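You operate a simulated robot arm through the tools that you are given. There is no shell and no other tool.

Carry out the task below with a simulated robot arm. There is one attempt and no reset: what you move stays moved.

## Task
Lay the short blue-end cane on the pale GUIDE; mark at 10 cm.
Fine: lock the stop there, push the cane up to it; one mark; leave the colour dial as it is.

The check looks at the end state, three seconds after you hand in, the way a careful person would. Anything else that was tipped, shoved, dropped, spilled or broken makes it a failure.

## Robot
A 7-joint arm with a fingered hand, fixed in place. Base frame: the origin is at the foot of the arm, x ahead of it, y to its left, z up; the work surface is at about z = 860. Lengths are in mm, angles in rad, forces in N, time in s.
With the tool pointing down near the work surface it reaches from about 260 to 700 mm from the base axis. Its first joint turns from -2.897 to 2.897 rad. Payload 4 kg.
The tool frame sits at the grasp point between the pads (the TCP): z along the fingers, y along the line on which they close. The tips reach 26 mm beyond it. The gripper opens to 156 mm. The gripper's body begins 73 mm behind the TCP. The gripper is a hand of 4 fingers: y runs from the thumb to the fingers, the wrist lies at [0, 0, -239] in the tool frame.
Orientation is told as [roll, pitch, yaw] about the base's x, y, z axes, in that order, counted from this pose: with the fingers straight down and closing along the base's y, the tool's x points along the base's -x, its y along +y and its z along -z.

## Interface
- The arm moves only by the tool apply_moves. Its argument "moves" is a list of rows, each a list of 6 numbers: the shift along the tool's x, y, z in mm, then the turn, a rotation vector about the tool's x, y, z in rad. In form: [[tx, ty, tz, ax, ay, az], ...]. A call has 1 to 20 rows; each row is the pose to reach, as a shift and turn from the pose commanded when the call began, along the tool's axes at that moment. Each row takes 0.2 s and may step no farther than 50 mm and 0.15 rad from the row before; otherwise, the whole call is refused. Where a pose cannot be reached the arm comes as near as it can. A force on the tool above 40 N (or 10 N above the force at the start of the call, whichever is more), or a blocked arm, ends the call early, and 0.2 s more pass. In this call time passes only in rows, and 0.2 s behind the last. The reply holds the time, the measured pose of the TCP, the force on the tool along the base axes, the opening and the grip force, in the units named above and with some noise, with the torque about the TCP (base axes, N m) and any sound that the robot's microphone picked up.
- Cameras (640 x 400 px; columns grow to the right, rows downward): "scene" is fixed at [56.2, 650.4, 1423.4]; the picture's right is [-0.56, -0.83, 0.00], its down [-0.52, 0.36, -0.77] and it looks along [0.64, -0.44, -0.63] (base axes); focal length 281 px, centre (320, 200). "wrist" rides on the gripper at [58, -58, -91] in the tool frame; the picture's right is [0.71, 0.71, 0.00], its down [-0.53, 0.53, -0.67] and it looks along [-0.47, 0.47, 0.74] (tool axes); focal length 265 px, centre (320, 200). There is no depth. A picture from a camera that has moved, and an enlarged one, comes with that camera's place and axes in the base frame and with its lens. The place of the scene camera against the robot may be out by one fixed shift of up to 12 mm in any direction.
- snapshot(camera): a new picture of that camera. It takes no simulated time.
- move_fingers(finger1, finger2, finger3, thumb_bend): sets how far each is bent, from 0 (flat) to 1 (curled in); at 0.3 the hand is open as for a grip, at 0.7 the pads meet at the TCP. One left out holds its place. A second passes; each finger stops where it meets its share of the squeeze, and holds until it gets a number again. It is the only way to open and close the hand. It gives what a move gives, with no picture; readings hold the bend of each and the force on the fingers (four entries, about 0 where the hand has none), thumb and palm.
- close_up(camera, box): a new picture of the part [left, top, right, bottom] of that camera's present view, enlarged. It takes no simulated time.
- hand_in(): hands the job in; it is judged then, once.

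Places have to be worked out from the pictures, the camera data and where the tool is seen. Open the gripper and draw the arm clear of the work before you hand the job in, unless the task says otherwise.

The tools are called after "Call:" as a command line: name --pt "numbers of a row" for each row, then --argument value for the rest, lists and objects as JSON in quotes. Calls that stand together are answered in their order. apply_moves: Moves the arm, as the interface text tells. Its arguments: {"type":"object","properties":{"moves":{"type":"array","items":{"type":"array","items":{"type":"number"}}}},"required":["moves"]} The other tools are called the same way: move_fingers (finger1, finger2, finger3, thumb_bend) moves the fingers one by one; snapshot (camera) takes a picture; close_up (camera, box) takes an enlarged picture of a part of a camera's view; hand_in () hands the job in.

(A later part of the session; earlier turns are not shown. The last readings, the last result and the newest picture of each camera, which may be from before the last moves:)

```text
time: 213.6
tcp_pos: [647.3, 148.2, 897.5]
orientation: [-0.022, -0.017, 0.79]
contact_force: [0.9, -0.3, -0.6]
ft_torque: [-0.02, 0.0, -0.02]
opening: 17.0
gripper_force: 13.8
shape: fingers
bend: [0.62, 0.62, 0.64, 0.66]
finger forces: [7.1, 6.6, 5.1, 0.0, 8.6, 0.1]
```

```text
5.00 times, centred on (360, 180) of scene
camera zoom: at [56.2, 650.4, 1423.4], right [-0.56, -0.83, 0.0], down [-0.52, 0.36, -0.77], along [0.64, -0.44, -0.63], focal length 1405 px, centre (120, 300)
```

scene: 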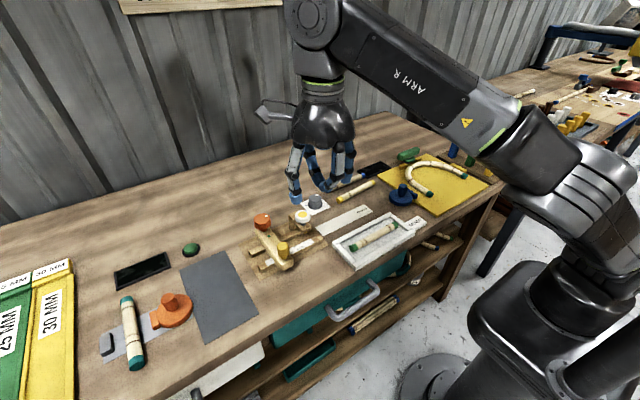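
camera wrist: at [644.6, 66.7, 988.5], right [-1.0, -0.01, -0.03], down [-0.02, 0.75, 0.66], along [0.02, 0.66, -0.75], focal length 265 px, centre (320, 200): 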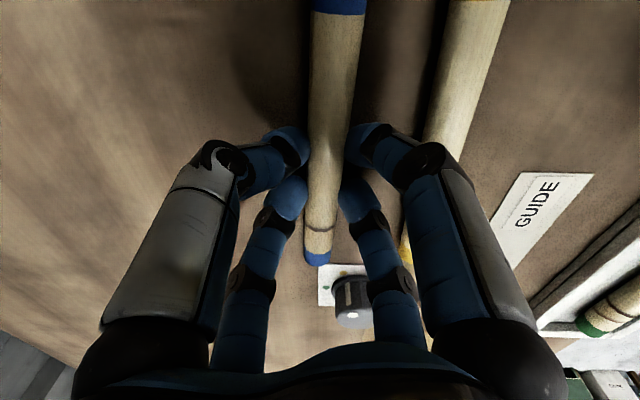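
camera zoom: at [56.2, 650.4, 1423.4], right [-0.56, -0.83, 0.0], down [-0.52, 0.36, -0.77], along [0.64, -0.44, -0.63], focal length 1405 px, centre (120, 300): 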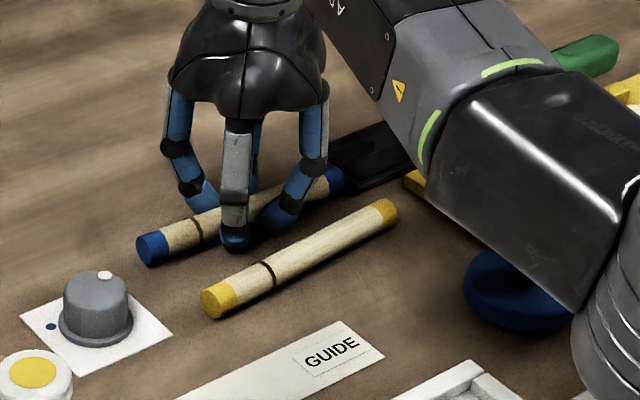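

A secure grip, about 7 N on each finger. I lift the cane 45 mm and carry it to above the guide, passing clear of the dial.

Call:
apply_moves --pt "0 0 -15 0 0 0" --pt "0 0 -30 0 0 0" --pt "0 0 -46 0 0 0"

Call:
apply_moves --pt "12 21 0 0 0 0" --pt "24.2 42.2 0 0 0 0" --pt "26 65 0 0 0 0" --pt "27.5 88.2 0 0 0 0" --pt "25.6 111 0 0 0 0" --pt "23.8 134.1 0 0 0 0" --pt "18.4 155 0 0 0 0" --pt "13 175.8 0 0 0 0"

Call:
snapshot --camera "wrist"

Call:
snapshot --camera "scene"

Call:
close_up --camera "scene" --box '[440, 0, 640, 400]'

```text
time: 214.4
tcp_pos: [644.8, 145.6, 944.2]
orientation: [-0.023, -0.015, 0.79]
contact_force: [-0.2, -0.4, 0.3]
ft_torque: [-0.01, 0.02, 0.01]
opening: 17.2
gripper_force: 13.9
shape: fingers
bend: [0.62, 0.62, 0.64, 0.66]
finger forces: [7.1, 6.6, 5.1, 0.0, 8.7, 0.1]
```

```text
time: 216.2
tcp_pos: [511.3, 261.2, 938.6]
orientation: [-0.023, -0.015, 0.79]
contact_force: [0.3, 0.1, -0.6]
ft_torque: [0.02, -0.04, 0.0]
opening: 16.7
gripper_force: 13.5
shape: fingers
bend: [0.62, 0.62, 0.64, 0.66]
finger forces: [7.0, 6.7, 5.0, 0.0, 8.5, 0.1]
```

```text
taken
camera wrist: at [509.5, 180.5, 1029.5], right [-1.0, 0.0, -0.03], down [-0.02, 0.75, 0.66], along [0.02, 0.66, -0.75], focal length 265 px, centre (320, 200)
```

wrist: 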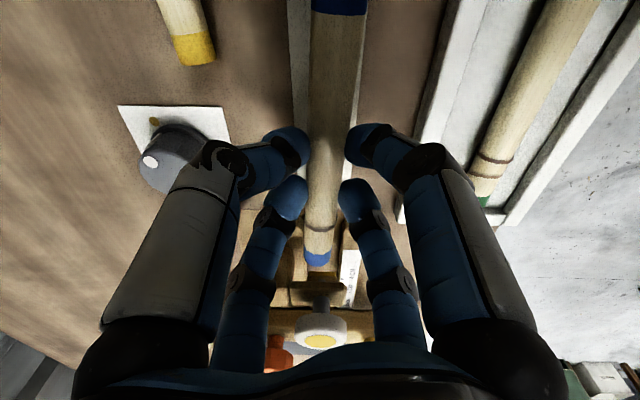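

```text
taken
```

scene: 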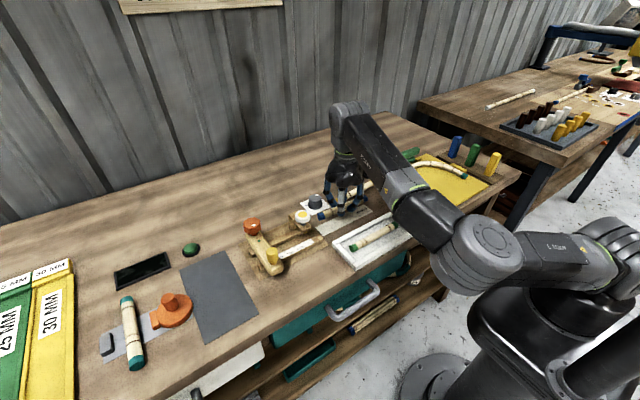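

```text
1.00 times, centred on (540, 200) of scene (not enlarged: the box is as wide or as high as the picture)
camera zoom: at [56.2, 650.4, 1423.4], right [-0.56, -0.83, 0.0], down [-0.52, 0.36, -0.77], along [0.64, -0.44, -0.63], focal length 281 px, centre (100, 200)
```

zoom: 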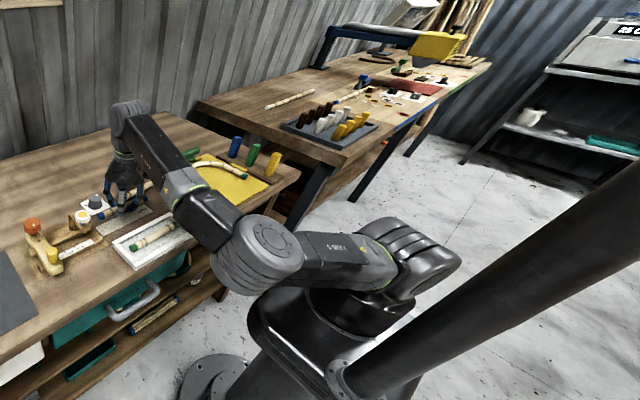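

The cane is above the guide. I zoom in to check its alignment with the guide before laying it down.

Call:
close_up --camera "wrist" --box '[240, 0, 420, 280]'

Call:
close_up --camera "scene" --box '[280, 160, 400, 240]'

```text
1.43 times, centred on (330, 140) of wrist
camera zoom: at [509.5, 180.5, 1029.5], right [-1.0, 0.0, -0.03], down [-0.02, 0.75, 0.66], along [0.02, 0.66, -0.75], focal length 379 px, centre (306, 286)
```

zoom: 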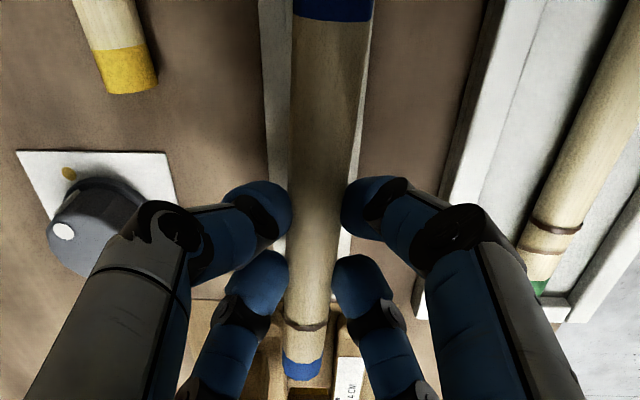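

```text
5.00 times, centred on (340, 200) of scene
camera zoom: at [56.2, 650.4, 1423.4], right [-0.56, -0.83, 0.0], down [-0.52, 0.36, -0.77], along [0.64, -0.44, -0.63], focal length 1405 px, centre (220, 200)
```

zoom: 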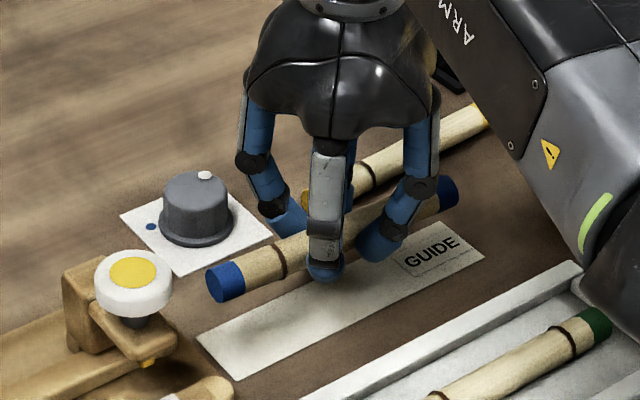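

The cane is rotated about 2.5° from the guide direction; I correct the yaw and lower it onto the guide.

Call:
apply_moves --pt "0 0 13 0 0 -0.022" --pt "0 0 25 0 0 -0.045" --pt "0 0 33 0 0 -0.045" --pt "0 0 37 0 0 -0.045"

Call:
close_up --camera "wrist" --box '[240, 0, 420, 280]'

Call:
close_up --camera "scene" --box '[280, 160, 400, 240]'

```text
time: 217.2
tcp_pos: [513.0, 261.9, 902.6]
orientation: [-0.023, -0.016, 0.837]
contact_force: [0.2, 0.0, 0.0]
ft_torque: [-0.06, -0.02, 0.02]
opening: 17.0
gripper_force: 13.2
shape: fingers
bend: [0.62, 0.62, 0.64, 0.66]
finger forces: [7.1, 6.4, 5.1, 0.1, 8.6, 0.0]
```

```text
1.43 times, centred on (330, 140) of wrist
camera zoom: at [513.4, 180.5, 993.5], right [-1.0, -0.05, -0.03], down [-0.06, 0.75, 0.66], along [-0.01, 0.66, -0.75], focal length 379 px, centre (306, 286)
```

zoom: 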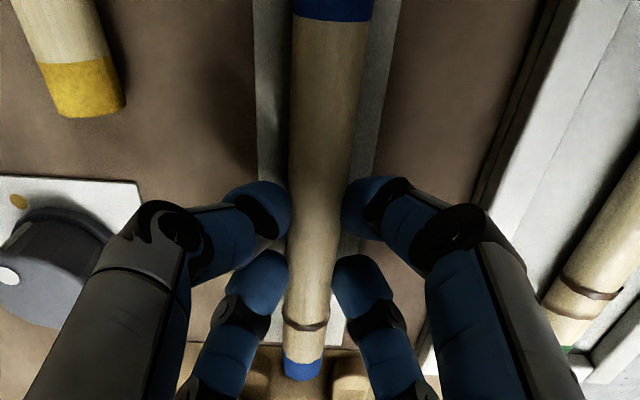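

```text
5.00 times, centred on (340, 200) of scene
camera zoom: at [56.2, 650.4, 1423.4], right [-0.56, -0.83, 0.0], down [-0.52, 0.36, -0.77], along [0.64, -0.44, -0.63], focal length 1405 px, centre (220, 200)
```

zoom: 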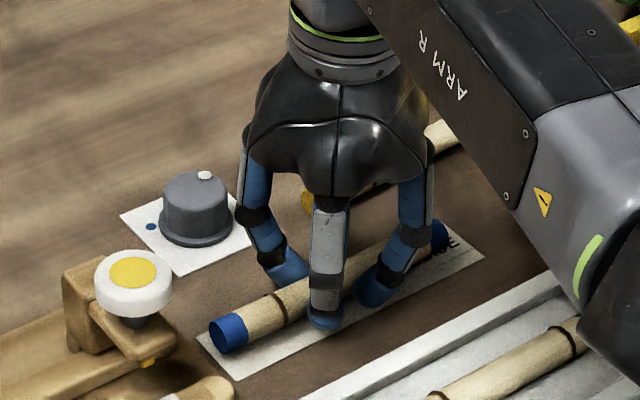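

Aligned with the guide. I lower the last 4 mm and release gently.

Call:
apply_moves --pt "0 0 2 0 0 0" --pt "0 0 3.5 0 0 0"

Call:
move_fingers --finger1 0.58 --finger2 0.58 --finger3 0.58 --thumb_bend 0.58

Call:
snapshot --camera "wrist"

Call:
close_up --camera "scene" --box '[280, 160, 400, 240]'

```text
time: 217.8
tcp_pos: [513.2, 261.0, 899.4]
orientation: [-0.024, -0.016, 0.835]
contact_force: [0.1, -0.9, -0.7]
ft_torque: [-0.02, 0.0, 0.0]
opening: 17.1
gripper_force: 12.9
shape: fingers
bend: [0.62, 0.62, 0.65, 0.66]
finger forces: [7.1, 6.5, 5.0, 0.0, 8.7, 0.0]
```

```text
time: 218.8
tcp_pos: [513.2, 260.7, 898.7]
orientation: [-0.024, -0.017, 0.835]
contact_force: [-0.4, 0.0, 0.0]
ft_torque: [-0.01, 0.0, 0.0]
opening: 30.6
gripper_force: 0.0
shape: fingers
bend: [0.57, 0.57, 0.57, 0.57]
finger forces: [0.0, 0.1, 0.1, 0.0, 0.0, 0.0]
```

```text
taken
camera wrist: at [514.2, 180.2, 990.2], right [-1.0, -0.05, -0.03], down [-0.06, 0.75, 0.66], along [-0.01, 0.66, -0.75], focal length 265 px, centre (320, 200)
```

wrist: 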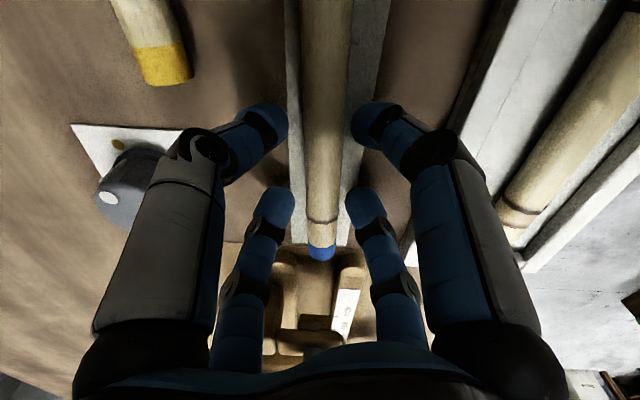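

```text
5.00 times, centred on (340, 200) of scene
camera zoom: at [56.2, 650.4, 1423.4], right [-0.56, -0.83, 0.0], down [-0.52, 0.36, -0.77], along [0.64, -0.44, -0.63], focal length 1405 px, centre (220, 200)
```

zoom: 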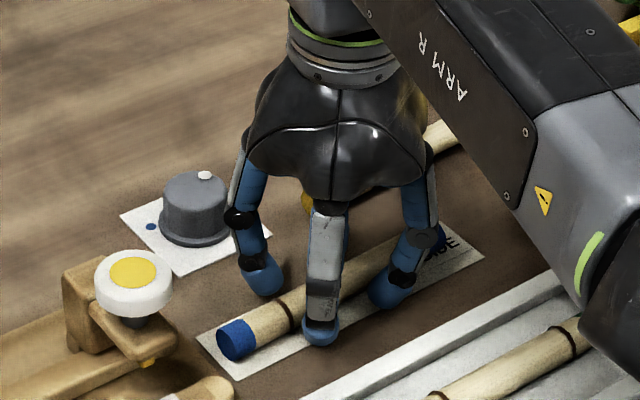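

The cane lies on the guide. I raise the hand and move back behind the cane's −y end to prepare the push.

Call:
apply_moves --pt "0 0 -15 0 0 0" --pt "0 0 -40 0 0 0" --pt "0 0 -70 0 0 0"

Call:
apply_moves --pt "28 -25 0 0 0 0" --pt "56 -50 0 0 0 0" --pt "80 -72 0 0 0 0"

Call:
snapshot --camera "wrist"

Call:
close_up --camera "scene" --box '[280, 160, 400, 240]'

```text
time: 219.6
tcp_pos: [509.9, 261.6, 968.7]
orientation: [-0.024, -0.016, 0.835]
contact_force: [-0.2, -0.6, 0.7]
ft_torque: [0.02, 0.0, 0.0]
opening: 31.0
gripper_force: 0.1
shape: fingers
bend: [0.57, 0.57, 0.57, 0.57]
finger forces: [0.0, 0.1, 0.1, 0.1, 0.0, 0.0]
```

```text
time: 220.4
tcp_pos: [512.7, 151.9, 964.3]
orientation: [-0.023, -0.016, 0.836]
contact_force: [0.7, 0.6, -0.3]
ft_torque: [0.0, -0.01, 0.0]
opening: 30.8
gripper_force: 0.1
shape: fingers
bend: [0.57, 0.57, 0.57, 0.57]
finger forces: [0.0, 0.0, 0.0, 0.0, 0.0, 0.0]
```

```text
taken
camera wrist: at [513.7, 71.6, 1055.9], right [-1.0, -0.05, -0.03], down [-0.06, 0.75, 0.66], along [-0.01, 0.66, -0.75], focal length 265 px, centre (320, 200)
```

wrist: 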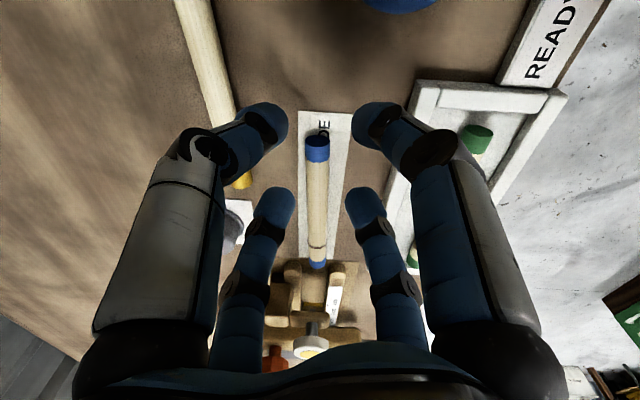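

```text
5.00 times, centred on (340, 200) of scene
camera zoom: at [56.2, 650.4, 1423.4], right [-0.56, -0.83, 0.0], down [-0.52, 0.36, -0.77], along [0.64, -0.44, -0.63], focal length 1405 px, centre (220, 200)
```

zoom: 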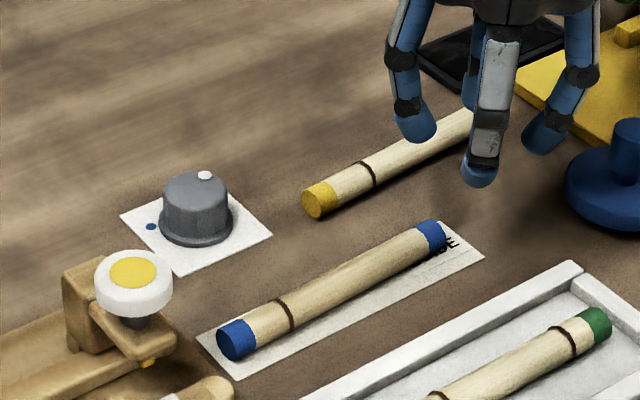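

The cane sits well on the guide, with its −y end around y ≈ 178. I close the fingers into a fist, tilt the tool toward +y so the knuckles stay back from the pen head, and lower behind the cane.

Call:
move_fingers --finger1 0.68 --finger2 0.68 --finger3 0.68 --thumb_bend 0.68

Call:
apply_moves --pt "7 -6.5 6 -0.075 -0.083 0" --pt "14 -13 12 -0.15 -0.167 0" --pt "21 -19.5 18 -0.226 -0.25 0" --pt "25 -23 24 -0.3 -0.334 0"

Call:
snapshot --camera "wrist"

Call:
close_up --camera "scene" --box '[300, 130, 440, 230]'

```text
time: 221.4
tcp_pos: [512.7, 152.2, 964.4]
orientation: [-0.026, -0.016, 0.836]
contact_force: [0.2, -0.1, -0.3]
ft_torque: [-0.02, -0.02, -0.02]
opening: 2.2
gripper_force: 0.0
shape: fingers
bend: [0.68, 0.68, 0.68, 0.68]
finger forces: [0.0, 0.0, 0.1, 0.0, 0.0, 0.0]
```

```text
time: 222.4
tcp_pos: [512.1, 119.0, 944.4]
orientation: [0.288, -0.346, 0.793]
contact_force: [-0.4, 0.4, -0.2]
ft_torque: [0.01, 0.02, -0.01]
opening: 2.0
gripper_force: 0.1
shape: fingers
bend: [0.68, 0.68, 0.68, 0.68]
finger forces: [0.0, 0.1, 0.0, 0.0, 0.0, 0.0]
```

```text
taken
camera wrist: at [514.5, 6.7, 991.3], right [-1.0, -0.05, -0.05], down [-0.06, 0.38, 0.92], along [-0.02, 0.92, -0.38], focal length 265 px, centre (320, 200)
```

wrist: 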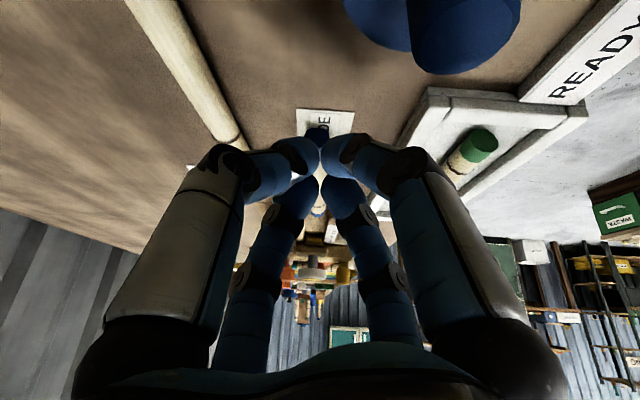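

```text
4.00 times, centred on (370, 180) of scene
camera zoom: at [56.2, 650.4, 1423.4], right [-0.56, -0.83, 0.0], down [-0.52, 0.36, -0.77], along [0.64, -0.44, -0.63], focal length 1124 px, centre (120, 280)
```

zoom: 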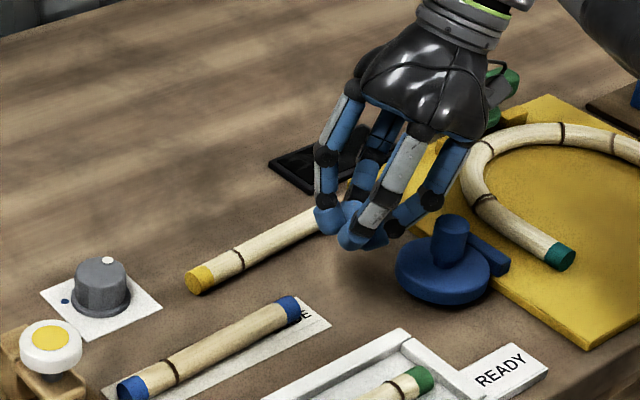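

I lower the fist to cane height behind its end.

Call:
apply_moves --pt "5 -4 13.5 0 0 0" --pt "10 -8 27 0 0 0" --pt "14.2 -11.2 38 0 0 0"

Call:
close_up --camera "scene" --box '[320, 150, 420, 230]'

Call:
snapshot --camera "wrist"

```text
time: 223.2
tcp_pos: [512.6, 119.8, 904.5]
orientation: [0.286, -0.346, 0.792]
contact_force: [0.2, 0.1, 0.4]
ft_torque: [0.0, 0.0, 0.0]
opening: 1.8
gripper_force: 0.6
shape: fingers
bend: [0.68, 0.68, 0.68, 0.68]
finger forces: [0.4, 0.0, 0.0, 0.0, 0.0, 0.1]
```

```text
5.00 times, centred on (370, 190) of scene
camera zoom: at [56.2, 650.4, 1423.4], right [-0.56, -0.83, 0.0], down [-0.52, 0.36, -0.77], along [0.64, -0.44, -0.63], focal length 1405 px, centre (70, 250)
```

zoom: 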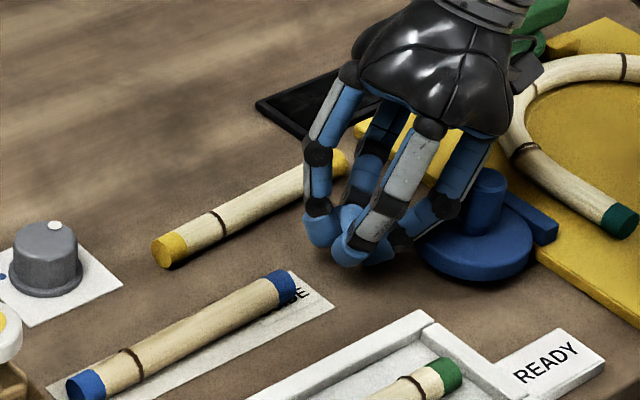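

```text
taken
camera wrist: at [515.2, 7.8, 950.4], right [-1.0, -0.05, -0.05], down [-0.06, 0.38, 0.92], along [-0.02, 0.92, -0.39], focal length 265 px, centre (320, 200)
```

wrist: 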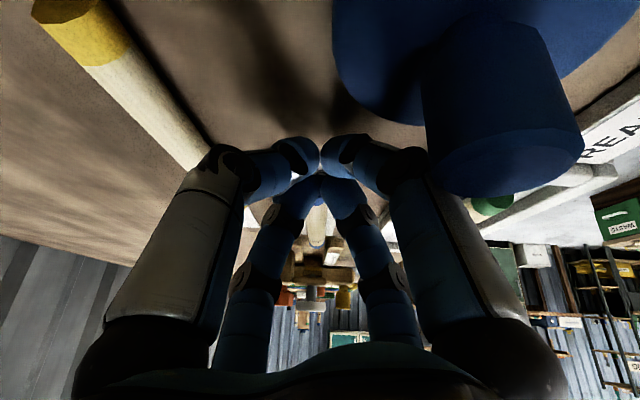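

Ready behind the cane. I push slowly in +y and watch.

Call:
apply_moves --pt "-6.6 6.2 4.3 0 0 0" --pt "-13.1 12.4 8.6 0 0 0" --pt "-19.7 18.6 12.9 0 0 0" --pt "-26.2 24.8 17.2 0 0 0" --pt "-32.8 31 21.5 0 0 0" --pt "-39.3 37.2 25.8 0 0 0"

Call:
close_up --camera "scene" --box '[270, 150, 410, 250]'

```text
time: 224.6
tcp_pos: [511.0, 179.6, 903.8]
orientation: [0.289, -0.346, 0.793]
contact_force: [0.3, 0.8, 0.4]
ft_torque: [0.02, -0.02, 0.01]
opening: 1.9
gripper_force: 0.1
shape: fingers
bend: [0.68, 0.68, 0.68, 0.68]
finger forces: [0.0, 0.1, 0.0, 0.1, 0.2, 0.1]
```

```text
4.00 times, centred on (340, 200) of scene
camera zoom: at [56.2, 650.4, 1423.4], right [-0.56, -0.83, 0.0], down [-0.52, 0.36, -0.77], along [0.64, -0.44, -0.63], focal length 1124 px, centre (240, 200)
```

zoom: 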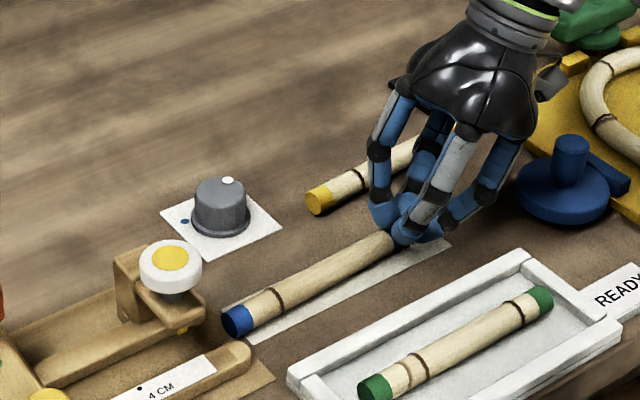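

The cane's front end is now at y ≈ 345, entering between the rails at x ≈ 505. I continue pushing 60 mm.

Call:
apply_moves --pt "-6.6 6.2 4.3 0 0 0" --pt "-13.1 12.4 8.6 0 0 0" --pt "-19.7 18.6 12.9 0 0 0" --pt "-26.2 24.8 17.2 0 0 0" --pt "-32.8 31 21.5 0 0 0" --pt "-39.3 37.2 25.8 0 0 0"

Call:
close_up --camera "scene" --box '[250, 160, 390, 260]'

Call:
snapshot --camera "wrist"

```text
time: 226.0
tcp_pos: [509.9, 240.1, 903.6]
orientation: [0.288, -0.345, 0.792]
contact_force: [0.0, 0.4, -0.3]
ft_torque: [-0.01, 0.04, 0.01]
opening: 1.4
gripper_force: 0.1
shape: fingers
bend: [0.68, 0.68, 0.68, 0.68]
finger forces: [0.0, 0.0, 0.0, 0.0, 0.2, 0.1]
```

```text
4.00 times, centred on (320, 210) of scene
camera zoom: at [56.2, 650.4, 1423.4], right [-0.56, -0.83, 0.0], down [-0.52, 0.36, -0.77], along [0.64, -0.44, -0.63], focal length 1124 px, centre (320, 160)
```

zoom: 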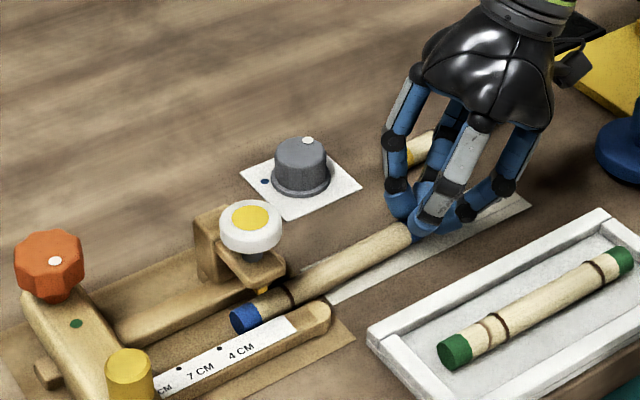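

```text
taken
camera wrist: at [511.5, 127.8, 950.9], right [-1.0, -0.05, -0.05], down [-0.06, 0.38, 0.92], along [-0.02, 0.92, -0.39], focal length 265 px, centre (320, 200)
```

wrist: 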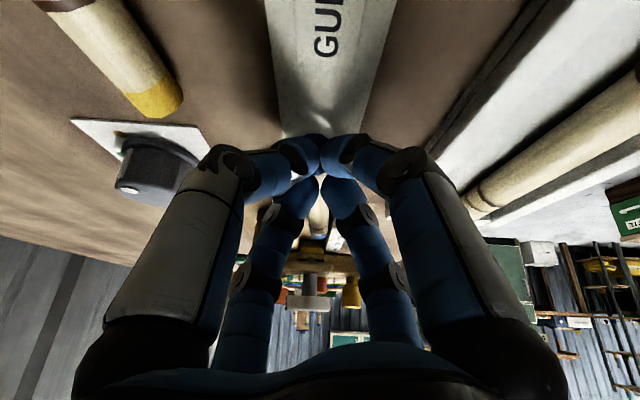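

The cane slides under the pen into the channel. I push 70 mm more, staying a bit short of the stop.

Call:
apply_moves --pt "-6.7 6 4.3 0 0 0" --pt "-13.4 12.1 8.6 0 0 0" --pt "-20 18.2 12.9 0 0 0" --pt "-26.7 24.3 17.2 0 0 0" --pt "-33.4 30.4 21.5 0 0 0" --pt "-40.1 36.5 25.8 0 0 0" --pt "-46.8 42.6 30.1 0 0 0"

Call:
close_up --camera "scene" --box '[250, 180, 370, 260]'

Call:
snapshot --camera "wrist"

```text
time: 227.6
tcp_pos: [508.0, 309.3, 902.7]
orientation: [0.29, -0.345, 0.792]
contact_force: [0.5, -1.0, 3.2]
ft_torque: [0.02, -0.04, -0.02]
opening: 1.5
gripper_force: 1.3
shape: fingers
bend: [0.68, 0.68, 0.68, 0.68]
finger forces: [0.0, 0.1, 3.1, 0.0, 0.8, 0.0]
```

```text
5.00 times, centred on (310, 220) of scene
camera zoom: at [56.2, 650.4, 1423.4], right [-0.56, -0.83, 0.0], down [-0.52, 0.36, -0.77], along [0.64, -0.44, -0.63], focal length 1405 px, centre (370, 100)
```

zoom: 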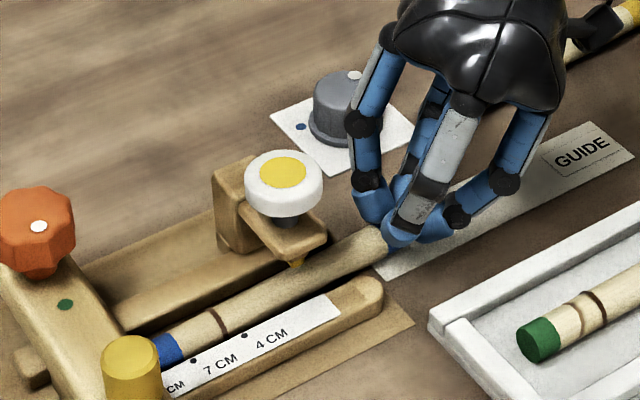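

```text
taken
camera wrist: at [510.3, 196.7, 949.5], right [-1.0, -0.05, -0.05], down [-0.06, 0.38, 0.92], along [-0.02, 0.92, -0.39], focal length 265 px, centre (320, 200)
```

wrist: 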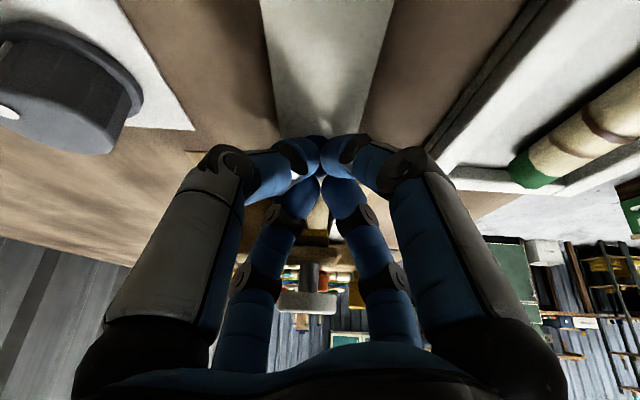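

Almost there, with the front end about 17 mm from the stop. A finger feels a light vertical contact, so I raise 3 mm and push the rest in small steps.

Call:
apply_moves --pt "-1 0.8 -2.7 0 0 0" --pt "-3 2.6 -1.4 0 0 0" --pt "-5 4.4 -0.1 0 0 0" --pt "-7 6.2 1.2 0 0 0" --pt "-9 8 2.5 0 0 0"

Call:
close_up --camera "scene" --box '[250, 180, 370, 260]'

```text
time: 228.8
tcp_pos: [508.7, 320.7, 905.3]
orientation: [0.286, -0.346, 0.791]
contact_force: [0.5, -0.4, -0.1]
ft_torque: [0.0, -0.02, 0.02]
opening: 1.8
gripper_force: 0.7
shape: fingers
bend: [0.68, 0.68, 0.68, 0.68]
finger forces: [0.0, 0.1, 0.1, 0.0, 0.5, 0.0]
```

```text
5.00 times, centred on (310, 220) of scene
camera zoom: at [56.2, 650.4, 1423.4], right [-0.56, -0.83, 0.0], down [-0.52, 0.36, -0.77], along [0.64, -0.44, -0.63], focal length 1405 px, centre (370, 100)
```

zoom: 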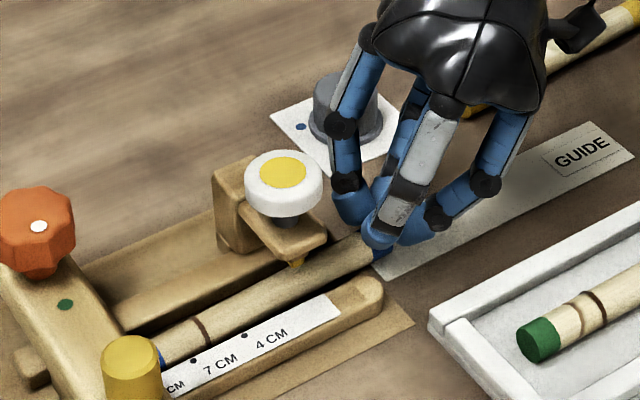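

About 6 mm remain. I push in 1.5 mm steps and watch the force.

Call:
apply_moves --pt "-1 0.9 0.65 0 0 0" --pt "-2 1.8 1.3 0 0 0" --pt "-3 2.7 1.95 0 0 0"

Call:
apply_moves --pt "-0.7 0.6 0.43 0 0 0" --pt "-1.3 1.2 0.86 0 0 0"

Call:
close_up --camera "scene" --box '[250, 180, 370, 260]'

```text
time: 229.6
tcp_pos: [510.2, 324.6, 907.6]
orientation: [0.286, -0.346, 0.79]
contact_force: [-2.6, -10.2, 9.8]
ft_torque: [-0.31, 0.11, 0.04]
opening: 2.5
gripper_force: 7.0
shape: fingers
bend: [0.67, 0.68, 0.68, 0.68]
finger forces: [10.7, 0.0, 0.0, 0.0, 2.4, 0.0]
```

```text
time: 230.2
tcp_pos: [510.0, 326.4, 907.4]
orientation: [0.286, -0.348, 0.789]
contact_force: [-4.5, -25.6, 25.0]
ft_torque: [-0.75, 0.25, 0.07]
opening: 3.3
gripper_force: 17.9
shape: fingers
bend: [0.65, 0.68, 0.68, 0.68]
finger forces: [25.1, 0.0, 0.1, 0.1, 9.3, 0.0]
```

```text
5.00 times, centred on (310, 220) of scene
camera zoom: at [56.2, 650.4, 1423.4], right [-0.56, -0.83, 0.0], down [-0.52, 0.36, -0.77], along [0.64, -0.44, -0.63], focal length 1405 px, centre (370, 100)
```

zoom: 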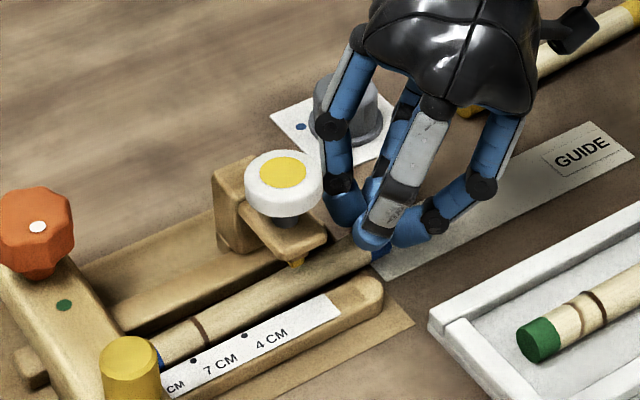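

The cane is firmly against the stop; 25 N of push and it does not advance further. I back off straight away and lift clear.

Call:
apply_moves --pt "1.5 -1.4 -2 0 0 0" --pt "7 -6 -8 0 0 0" --pt "15 -13 -12 0 0 0" --pt "20 -17 -35 0 0 0" --pt "20 -17 -70 0 0 0"

Call:
close_up --camera "scene" --box '[250, 190, 360, 265]'

Call:
snapshot --camera "wrist"

```text
time: 231.4
tcp_pos: [507.1, 273.6, 959.1]
orientation: [0.287, -0.346, 0.792]
contact_force: [-0.6, -0.1, -0.4]
ft_torque: [-0.01, -0.01, 0.02]
opening: 1.6
gripper_force: 0.1
shape: fingers
bend: [0.68, 0.68, 0.68, 0.68]
finger forces: [0.0, 0.0, 0.0, 0.0, 0.0, 0.0]
```

```text
5.33 times, centred on (305, 228) of scene
camera zoom: at [56.2, 650.4, 1423.4], right [-0.56, -0.83, 0.0], down [-0.52, 0.36, -0.77], along [0.64, -0.44, -0.63], focal length 1499 px, centre (400, 53)
```

zoom: 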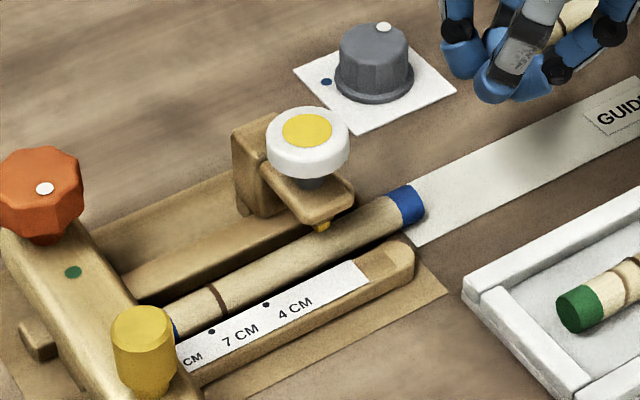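

```text
taken
camera wrist: at [509.0, 160.4, 1005.3], right [-1.0, -0.05, -0.05], down [-0.06, 0.38, 0.92], along [-0.02, 0.92, -0.39], focal length 265 px, centre (320, 200)
```

wrist: 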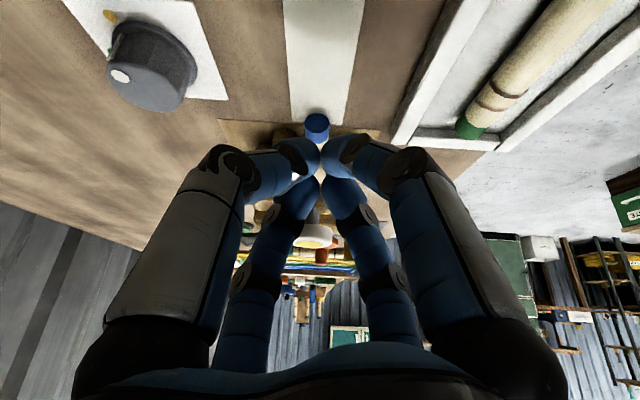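

The plate edge may have caused that contact rather than the stop, so I need to verify. I straighten the tool, go up, open the hand and look straight down the channel.

Call:
apply_moves --pt "5 -4 -20 0.099 0.113 -0.004" --pt "10 -8 -42 0.198 0.225 -0.008" --pt "15 -12 -64 0.297 0.338 -0.012" --pt "12 -10 -95 0.297 0.338 -0.012"

Call:
move_fingers --finger1 0.3 --finger2 0.3 --finger3 0.3 --thumb_bend 0.3

Call:
snapshot --camera "wrist"

```text
time: 232.4
tcp_pos: [504.0, 219.5, 1038.8]
orientation: [-0.024, -0.013, 0.849]
contact_force: [-0.8, 0.3, 1.0]
ft_torque: [0.0, -0.02, 0.01]
opening: 1.6
gripper_force: 0.1
shape: fingers
bend: [0.68, 0.68, 0.68, 0.68]
finger forces: [0.0, 0.0, 0.0, 0.1, 0.0, 0.0]
```

```text
time: 233.4
tcp_pos: [503.5, 218.5, 1039.0]
orientation: [-0.023, -0.013, 0.849]
contact_force: [0.3, 0.7, -0.6]
ft_torque: [0.02, -0.01, -0.02]
opening: 106.2
gripper_force: 0.1
shape: fingers
bend: [0.3, 0.3, 0.3, 0.3]
finger forces: [0.1, 0.0, 0.1, 0.1, 0.0, 0.0]
```

```text
taken
camera wrist: at [505.7, 138.6, 1129.8], right [-1.0, -0.06, -0.03], down [-0.06, 0.75, 0.66], along [-0.02, 0.66, -0.75], focal length 265 px, centre (320, 200)
```

wrist: 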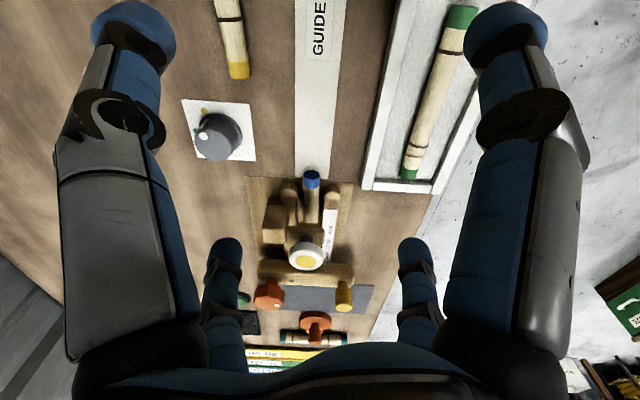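

I move forward so the channel and stop come into the free part of the view.

Call:
apply_moves --pt "-29 31 -7 0 0 0" --pt "-57 62 -14 0 0 0" --pt "-86 93 -20 0 0 0"

Call:
snapshot --camera "wrist"

Call:
close_up --camera "wrist" --box '[260, 90, 380, 200]'

```text
time: 234.2
tcp_pos: [492.0, 345.3, 1054.6]
orientation: [-0.025, -0.013, 0.848]
contact_force: [0.2, 0.0, 0.4]
ft_torque: [-0.03, 0.04, -0.02]
opening: 106.4
gripper_force: 0.0
shape: fingers
bend: [0.3, 0.3, 0.3, 0.3]
finger forces: [0.1, 0.0, 0.0, 0.0, 0.0, 0.0]
```

```text
taken
camera wrist: at [494.4, 264.3, 1145.4], right [-1.0, -0.06, -0.03], down [-0.06, 0.75, 0.66], along [-0.02, 0.66, -0.75], focal length 265 px, centre (320, 200)
```

wrist: 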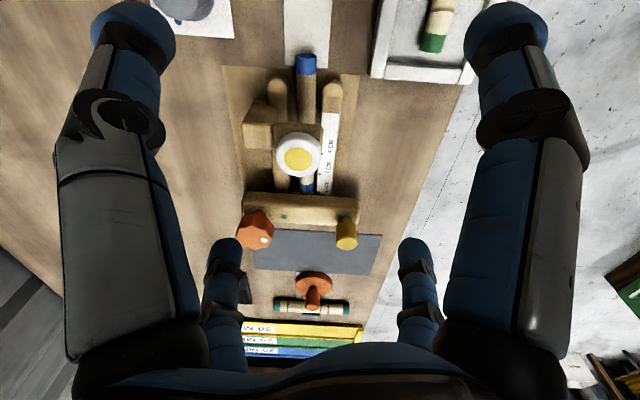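

```text
3.64 times, centred on (320, 145) of wrist
camera zoom: at [494.4, 264.3, 1145.4], right [-1.0, -0.06, -0.03], down [-0.06, 0.75, 0.66], along [-0.02, 0.66, -0.75], focal length 965 px, centre (320, 400)
```

zoom: 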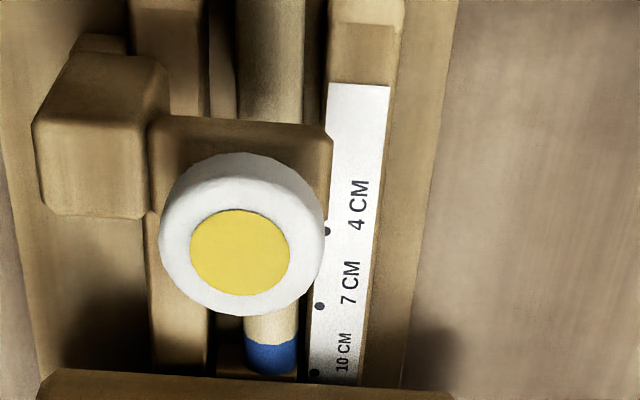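

The cane's front end is very near the stop block. I zoom in more to see whether there is a gap.

Call:
close_up --camera "wrist" --box '[280, 165, 330, 205]'

```text
10.00 times, centred on (305, 185) of wrist
camera zoom: at [494.4, 264.3, 1145.4], right [-1.0, -0.06, -0.03], down [-0.06, 0.75, 0.66], along [-0.02, 0.66, -0.75], focal length 2654 px, centre (470, 350)
```

zoom: 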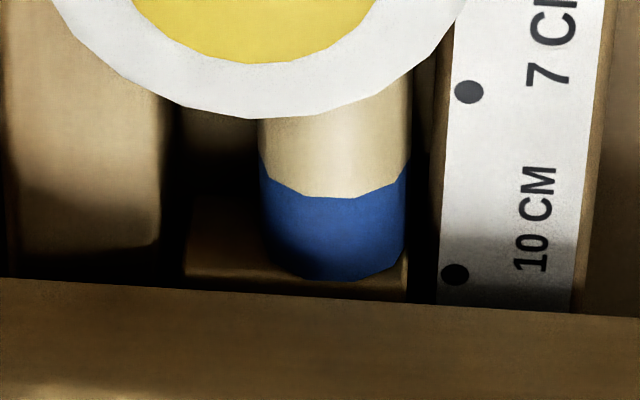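

The cane end looks within about 1–2 mm of the stop. I'll nudge it once more with light force to be sure: closing the fist, moving back behind it and tilting as before.

Call:
move_fingers --finger1 0.68 --finger2 0.68 --finger3 0.68 --thumb_bend 0.68

Call:
apply_moves --pt "22 -34 10 0 0 0" --pt "45 -68 25 -0.075 -0.084 0" --pt "52 -77 45 -0.15 -0.168 0" --pt "52 -77 65 -0.225 -0.253 0" --pt "52 -77 85 -0.298 -0.337 0"

Call:
close_up --camera "scene" --box '[280, 160, 400, 240]'

```text
time: 235.2
tcp_pos: [492.9, 345.1, 1053.3]
orientation: [-0.023, -0.011, 0.847]
contact_force: [0.9, 0.1, 0.3]
ft_torque: [0.06, -0.02, 0.02]
opening: 1.7
gripper_force: 0.1
shape: fingers
bend: [0.68, 0.68, 0.68, 0.68]
finger forces: [0.1, 0.1, 0.0, 0.0, 0.0, 0.0]
```

```text
time: 236.4
tcp_pos: [516.6, 254.1, 970.3]
orientation: [0.287, -0.349, 0.805]
contact_force: [-0.2, -0.8, 0.2]
ft_torque: [0.01, 0.01, 0.01]
opening: 1.9
gripper_force: 0.1
shape: fingers
bend: [0.68, 0.68, 0.68, 0.68]
finger forces: [0.0, 0.1, 0.0, 0.1, 0.1, 0.0]
```

```text
5.00 times, centred on (340, 200) of scene
camera zoom: at [56.2, 650.4, 1423.4], right [-0.56, -0.83, 0.0], down [-0.52, 0.36, -0.77], along [0.64, -0.44, -0.63], focal length 1405 px, centre (220, 200)
```

zoom: 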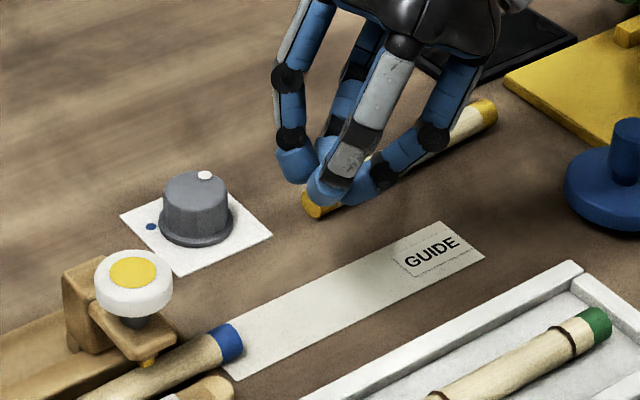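

I lower behind the cane and push gently toward the stop with small steps.

Call:
apply_moves --pt "2 3 23 0 0 0" --pt "4 6 46 0 0 0" --pt "5.8 8.4 68 0 0 0"

Call:
apply_moves --pt "-6.7 6 4.3 0 0 0" --pt "-13.4 12 8.6 0 0 0" --pt "-20.1 18 12.9 0 0 0" --pt "-23.5 21 15.1 0 0 0"

Call:
close_up --camera "scene" --box '[280, 180, 380, 250]'

```text
time: 237.2
tcp_pos: [506.8, 284.7, 910.1]
orientation: [0.286, -0.347, 0.805]
contact_force: [0.2, 0.9, 0.9]
ft_torque: [-0.01, 0.03, -0.02]
opening: 1.9
gripper_force: 0.2
shape: fingers
bend: [0.68, 0.68, 0.68, 0.68]
finger forces: [0.0, 0.0, 0.0, 0.0, 0.1, 0.0]
```

```text
time: 238.2
tcp_pos: [508.4, 319.8, 910.4]
orientation: [0.286, -0.347, 0.805]
contact_force: [0.4, 0.1, -0.3]
ft_torque: [0.03, 0.0, 0.0]
opening: 1.8
gripper_force: 0.0
shape: fingers
bend: [0.68, 0.68, 0.68, 0.68]
finger forces: [0.0, 0.1, 0.0, 0.0, 0.0, 0.0]
```

```text
5.71 times, centred on (330, 215) of scene
camera zoom: at [56.2, 650.4, 1423.4], right [-0.56, -0.83, 0.0], down [-0.52, 0.36, -0.77], along [0.64, -0.44, -0.63], focal length 1606 px, centre (263, 114)
```

zoom: 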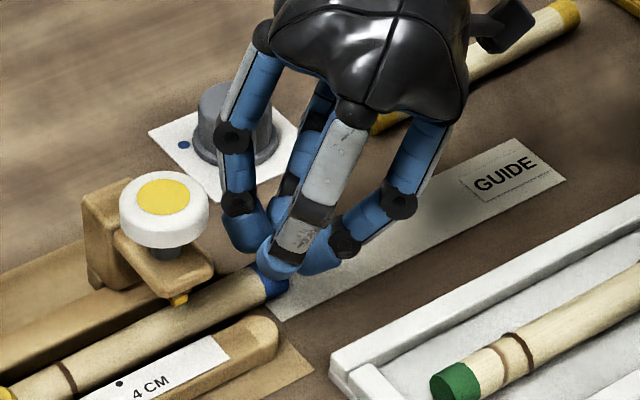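

No contact yet. I lower 3 mm and advance in 1.5 mm steps, checking the force each time.

Call:
apply_moves --pt "1 -0.8 2.7 0 0 0"

Call:
apply_moves --pt "-1 0.9 0.65 0 0 0" --pt "-2 1.8 1.3 0 0 0"

Call:
apply_moves --pt "-1 0.9 0.65 0 0 0"

```text
time: 238.6
tcp_pos: [507.6, 320.3, 908.3]
orientation: [0.287, -0.346, 0.805]
contact_force: [-0.2, -0.7, 0.3]
ft_torque: [-0.02, -0.01, 0.03]
opening: 2.0
gripper_force: 0.0
shape: fingers
bend: [0.68, 0.68, 0.68, 0.68]
finger forces: [0.0, 0.1, 0.0, 0.1, 0.0, 0.1]
```

```text
time: 239.2
tcp_pos: [507.3, 321.8, 908.4]
orientation: [0.285, -0.346, 0.805]
contact_force: [0.0, -1.1, -0.3]
ft_torque: [-0.02, 0.0, 0.0]
opening: 1.9
gripper_force: 0.5
shape: fingers
bend: [0.68, 0.68, 0.68, 0.68]
finger forces: [0.0, 0.0, 0.0, 0.0, 0.8, 0.1]
```

```text
time: 239.6
tcp_pos: [507.5, 324.2, 908.1]
orientation: [0.284, -0.347, 0.804]
contact_force: [0.7, -3.6, 3.0]
ft_torque: [-0.1, 0.0, 0.0]
opening: 1.8
gripper_force: 2.6
shape: fingers
bend: [0.68, 0.68, 0.68, 0.68]
finger forces: [0.0, 0.0, 0.0, 0.1, 3.9, 0.1]
```

Contact is building: 0.8 N then 3.9 N. One more millimetre, then back off along −y.

Call:
apply_moves --pt "-0.8 0.7 0.5 0 0 0"

Call:
apply_moves --pt "6.7 -6 -4.3 0 0 0" --pt "13.4 -12 -8.6 0 0 0" --pt "16 -14.5 -40 0 0 0" --pt "16 -14.5 -80 0 0 0"

Call:
close_up --camera "scene" --box '[250, 190, 360, 265]'

```text
time: 240.0
tcp_pos: [506.7, 325.0, 908.9]
orientation: [0.285, -0.345, 0.803]
contact_force: [-1.2, -8.4, 5.9]
ft_torque: [-0.24, 0.0, -0.04]
opening: 2.4
gripper_force: 4.7
shape: fingers
bend: [0.68, 0.68, 0.68, 0.68]
finger forces: [2.2, 0.0, 0.0, 0.0, 6.9, 0.0]
```

```text
time: 241.0
tcp_pos: [505.9, 273.3, 971.1]
orientation: [0.286, -0.346, 0.804]
contact_force: [-0.9, 0.6, -0.3]
ft_torque: [-0.02, -0.03, 0.0]
opening: 1.5
gripper_force: 0.1
shape: fingers
bend: [0.68, 0.68, 0.68, 0.68]
finger forces: [0.0, 0.0, 0.0, 0.1, 0.0, 0.0]
```

```text
5.33 times, centred on (305, 228) of scene
camera zoom: at [56.2, 650.4, 1423.4], right [-0.56, -0.83, 0.0], down [-0.52, 0.36, -0.77], along [0.64, -0.44, -0.63], focal length 1499 px, centre (400, 53)
```

zoom: 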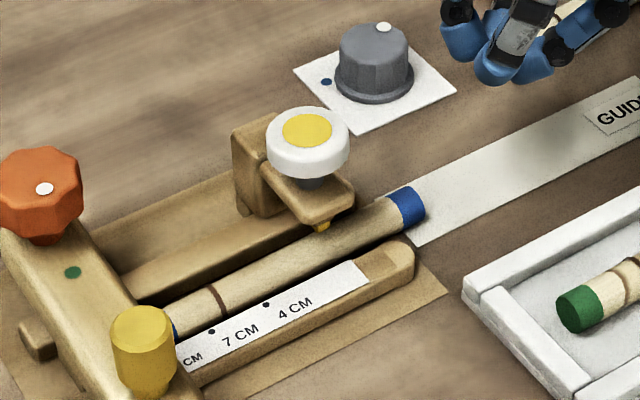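

The cane is pressed firmly against the stop and the stop did not move. Now for the mark: I straighten the tool, rise, and move over the pen head at about (511, 393).

Call:
apply_moves --pt "-13 10 -1.5 0.075 0.085 -0.003" --pt "-27 20 -3 0.149 0.17 -0.006" --pt "-40 29 -4.5 0.223 0.254 -0.009" --pt "-53.5 39.2 -6 0.297 0.338 -0.012"

Call:
snapshot --camera "wrist"

Call:
close_up --camera "scene" --box '[260, 150, 380, 240]'

```text
time: 242.0
tcp_pos: [511.9, 327.4, 1002.2]
orientation: [-0.026, -0.013, 0.859]
contact_force: [0.1, 0.5, -0.8]
ft_torque: [0.0, 0.01, 0.01]
opening: 1.4
gripper_force: 0.0
shape: fingers
bend: [0.68, 0.68, 0.68, 0.68]
finger forces: [0.1, 0.1, 0.0, 0.0, 0.0, 0.0]
```

```text
taken
camera wrist: at [514.9, 247.1, 1094.9], right [-1.0, -0.07, -0.03], down [-0.07, 0.75, 0.66], along [-0.03, 0.66, -0.75], focal length 265 px, centre (320, 200)
```

wrist: 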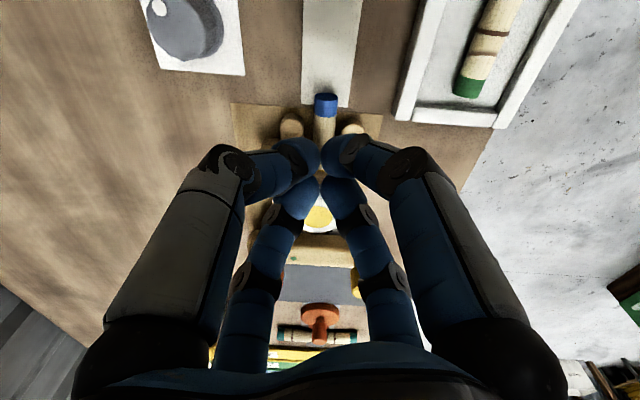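

```text
4.44 times, centred on (320, 195) of scene
camera zoom: at [56.2, 650.4, 1423.4], right [-0.56, -0.83, 0.0], down [-0.52, 0.36, -0.77], along [0.64, -0.44, -0.63], focal length 1249 px, centre (320, 222)
```

zoom: 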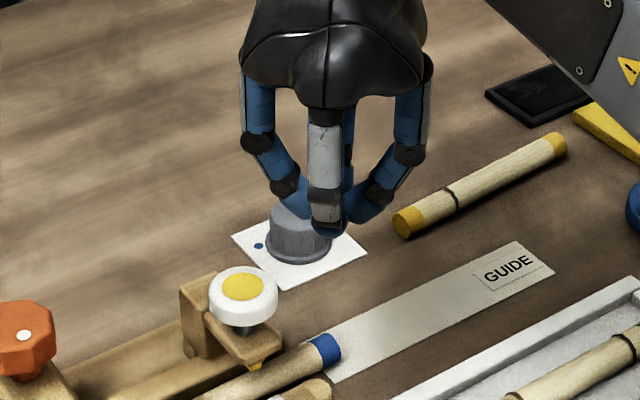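

The fist is clear. I move it over the pen head.

Call:
apply_moves --pt "-17 15 0 0 0 0" --pt "-33 29.5 0 0 0 0" --pt "-49 43.6 0 0 0 0"

Call:
close_up --camera "scene" --box '[250, 170, 350, 250]'

Call:
snapshot --camera "wrist"

```text
time: 242.8
tcp_pos: [510.3, 393.4, 1002.3]
orientation: [-0.024, -0.011, 0.861]
contact_force: [0.1, -0.3, 0.1]
ft_torque: [0.0, 0.02, -0.02]
opening: 1.3
gripper_force: 0.1
shape: fingers
bend: [0.68, 0.68, 0.68, 0.68]
finger forces: [0.0, 0.1, 0.0, 0.0, 0.0, 0.1]
```

```text
5.00 times, centred on (300, 210) of scene
camera zoom: at [56.2, 650.4, 1423.4], right [-0.56, -0.83, 0.0], down [-0.52, 0.36, -0.77], along [0.64, -0.44, -0.63], focal length 1405 px, centre (420, 150)
```

zoom: 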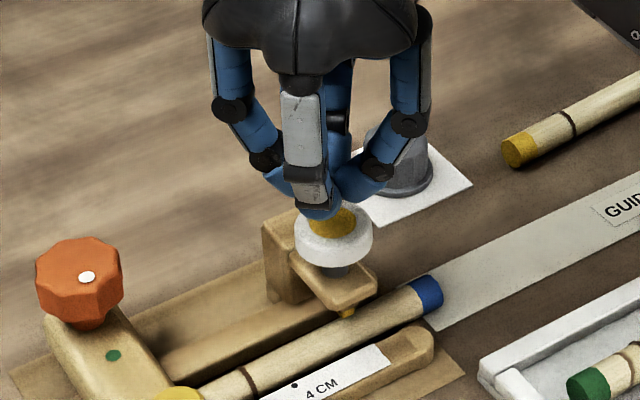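

```text
taken
camera wrist: at [513.6, 312.9, 1093.9], right [-1.0, -0.07, -0.03], down [-0.07, 0.75, 0.66], along [-0.03, 0.66, -0.75], focal length 265 px, centre (320, 200)
```

wrist: 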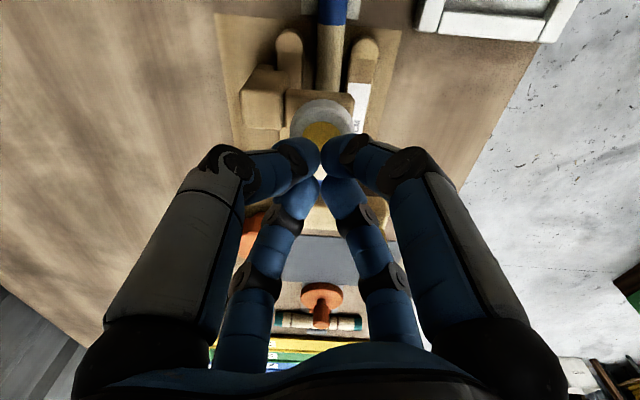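

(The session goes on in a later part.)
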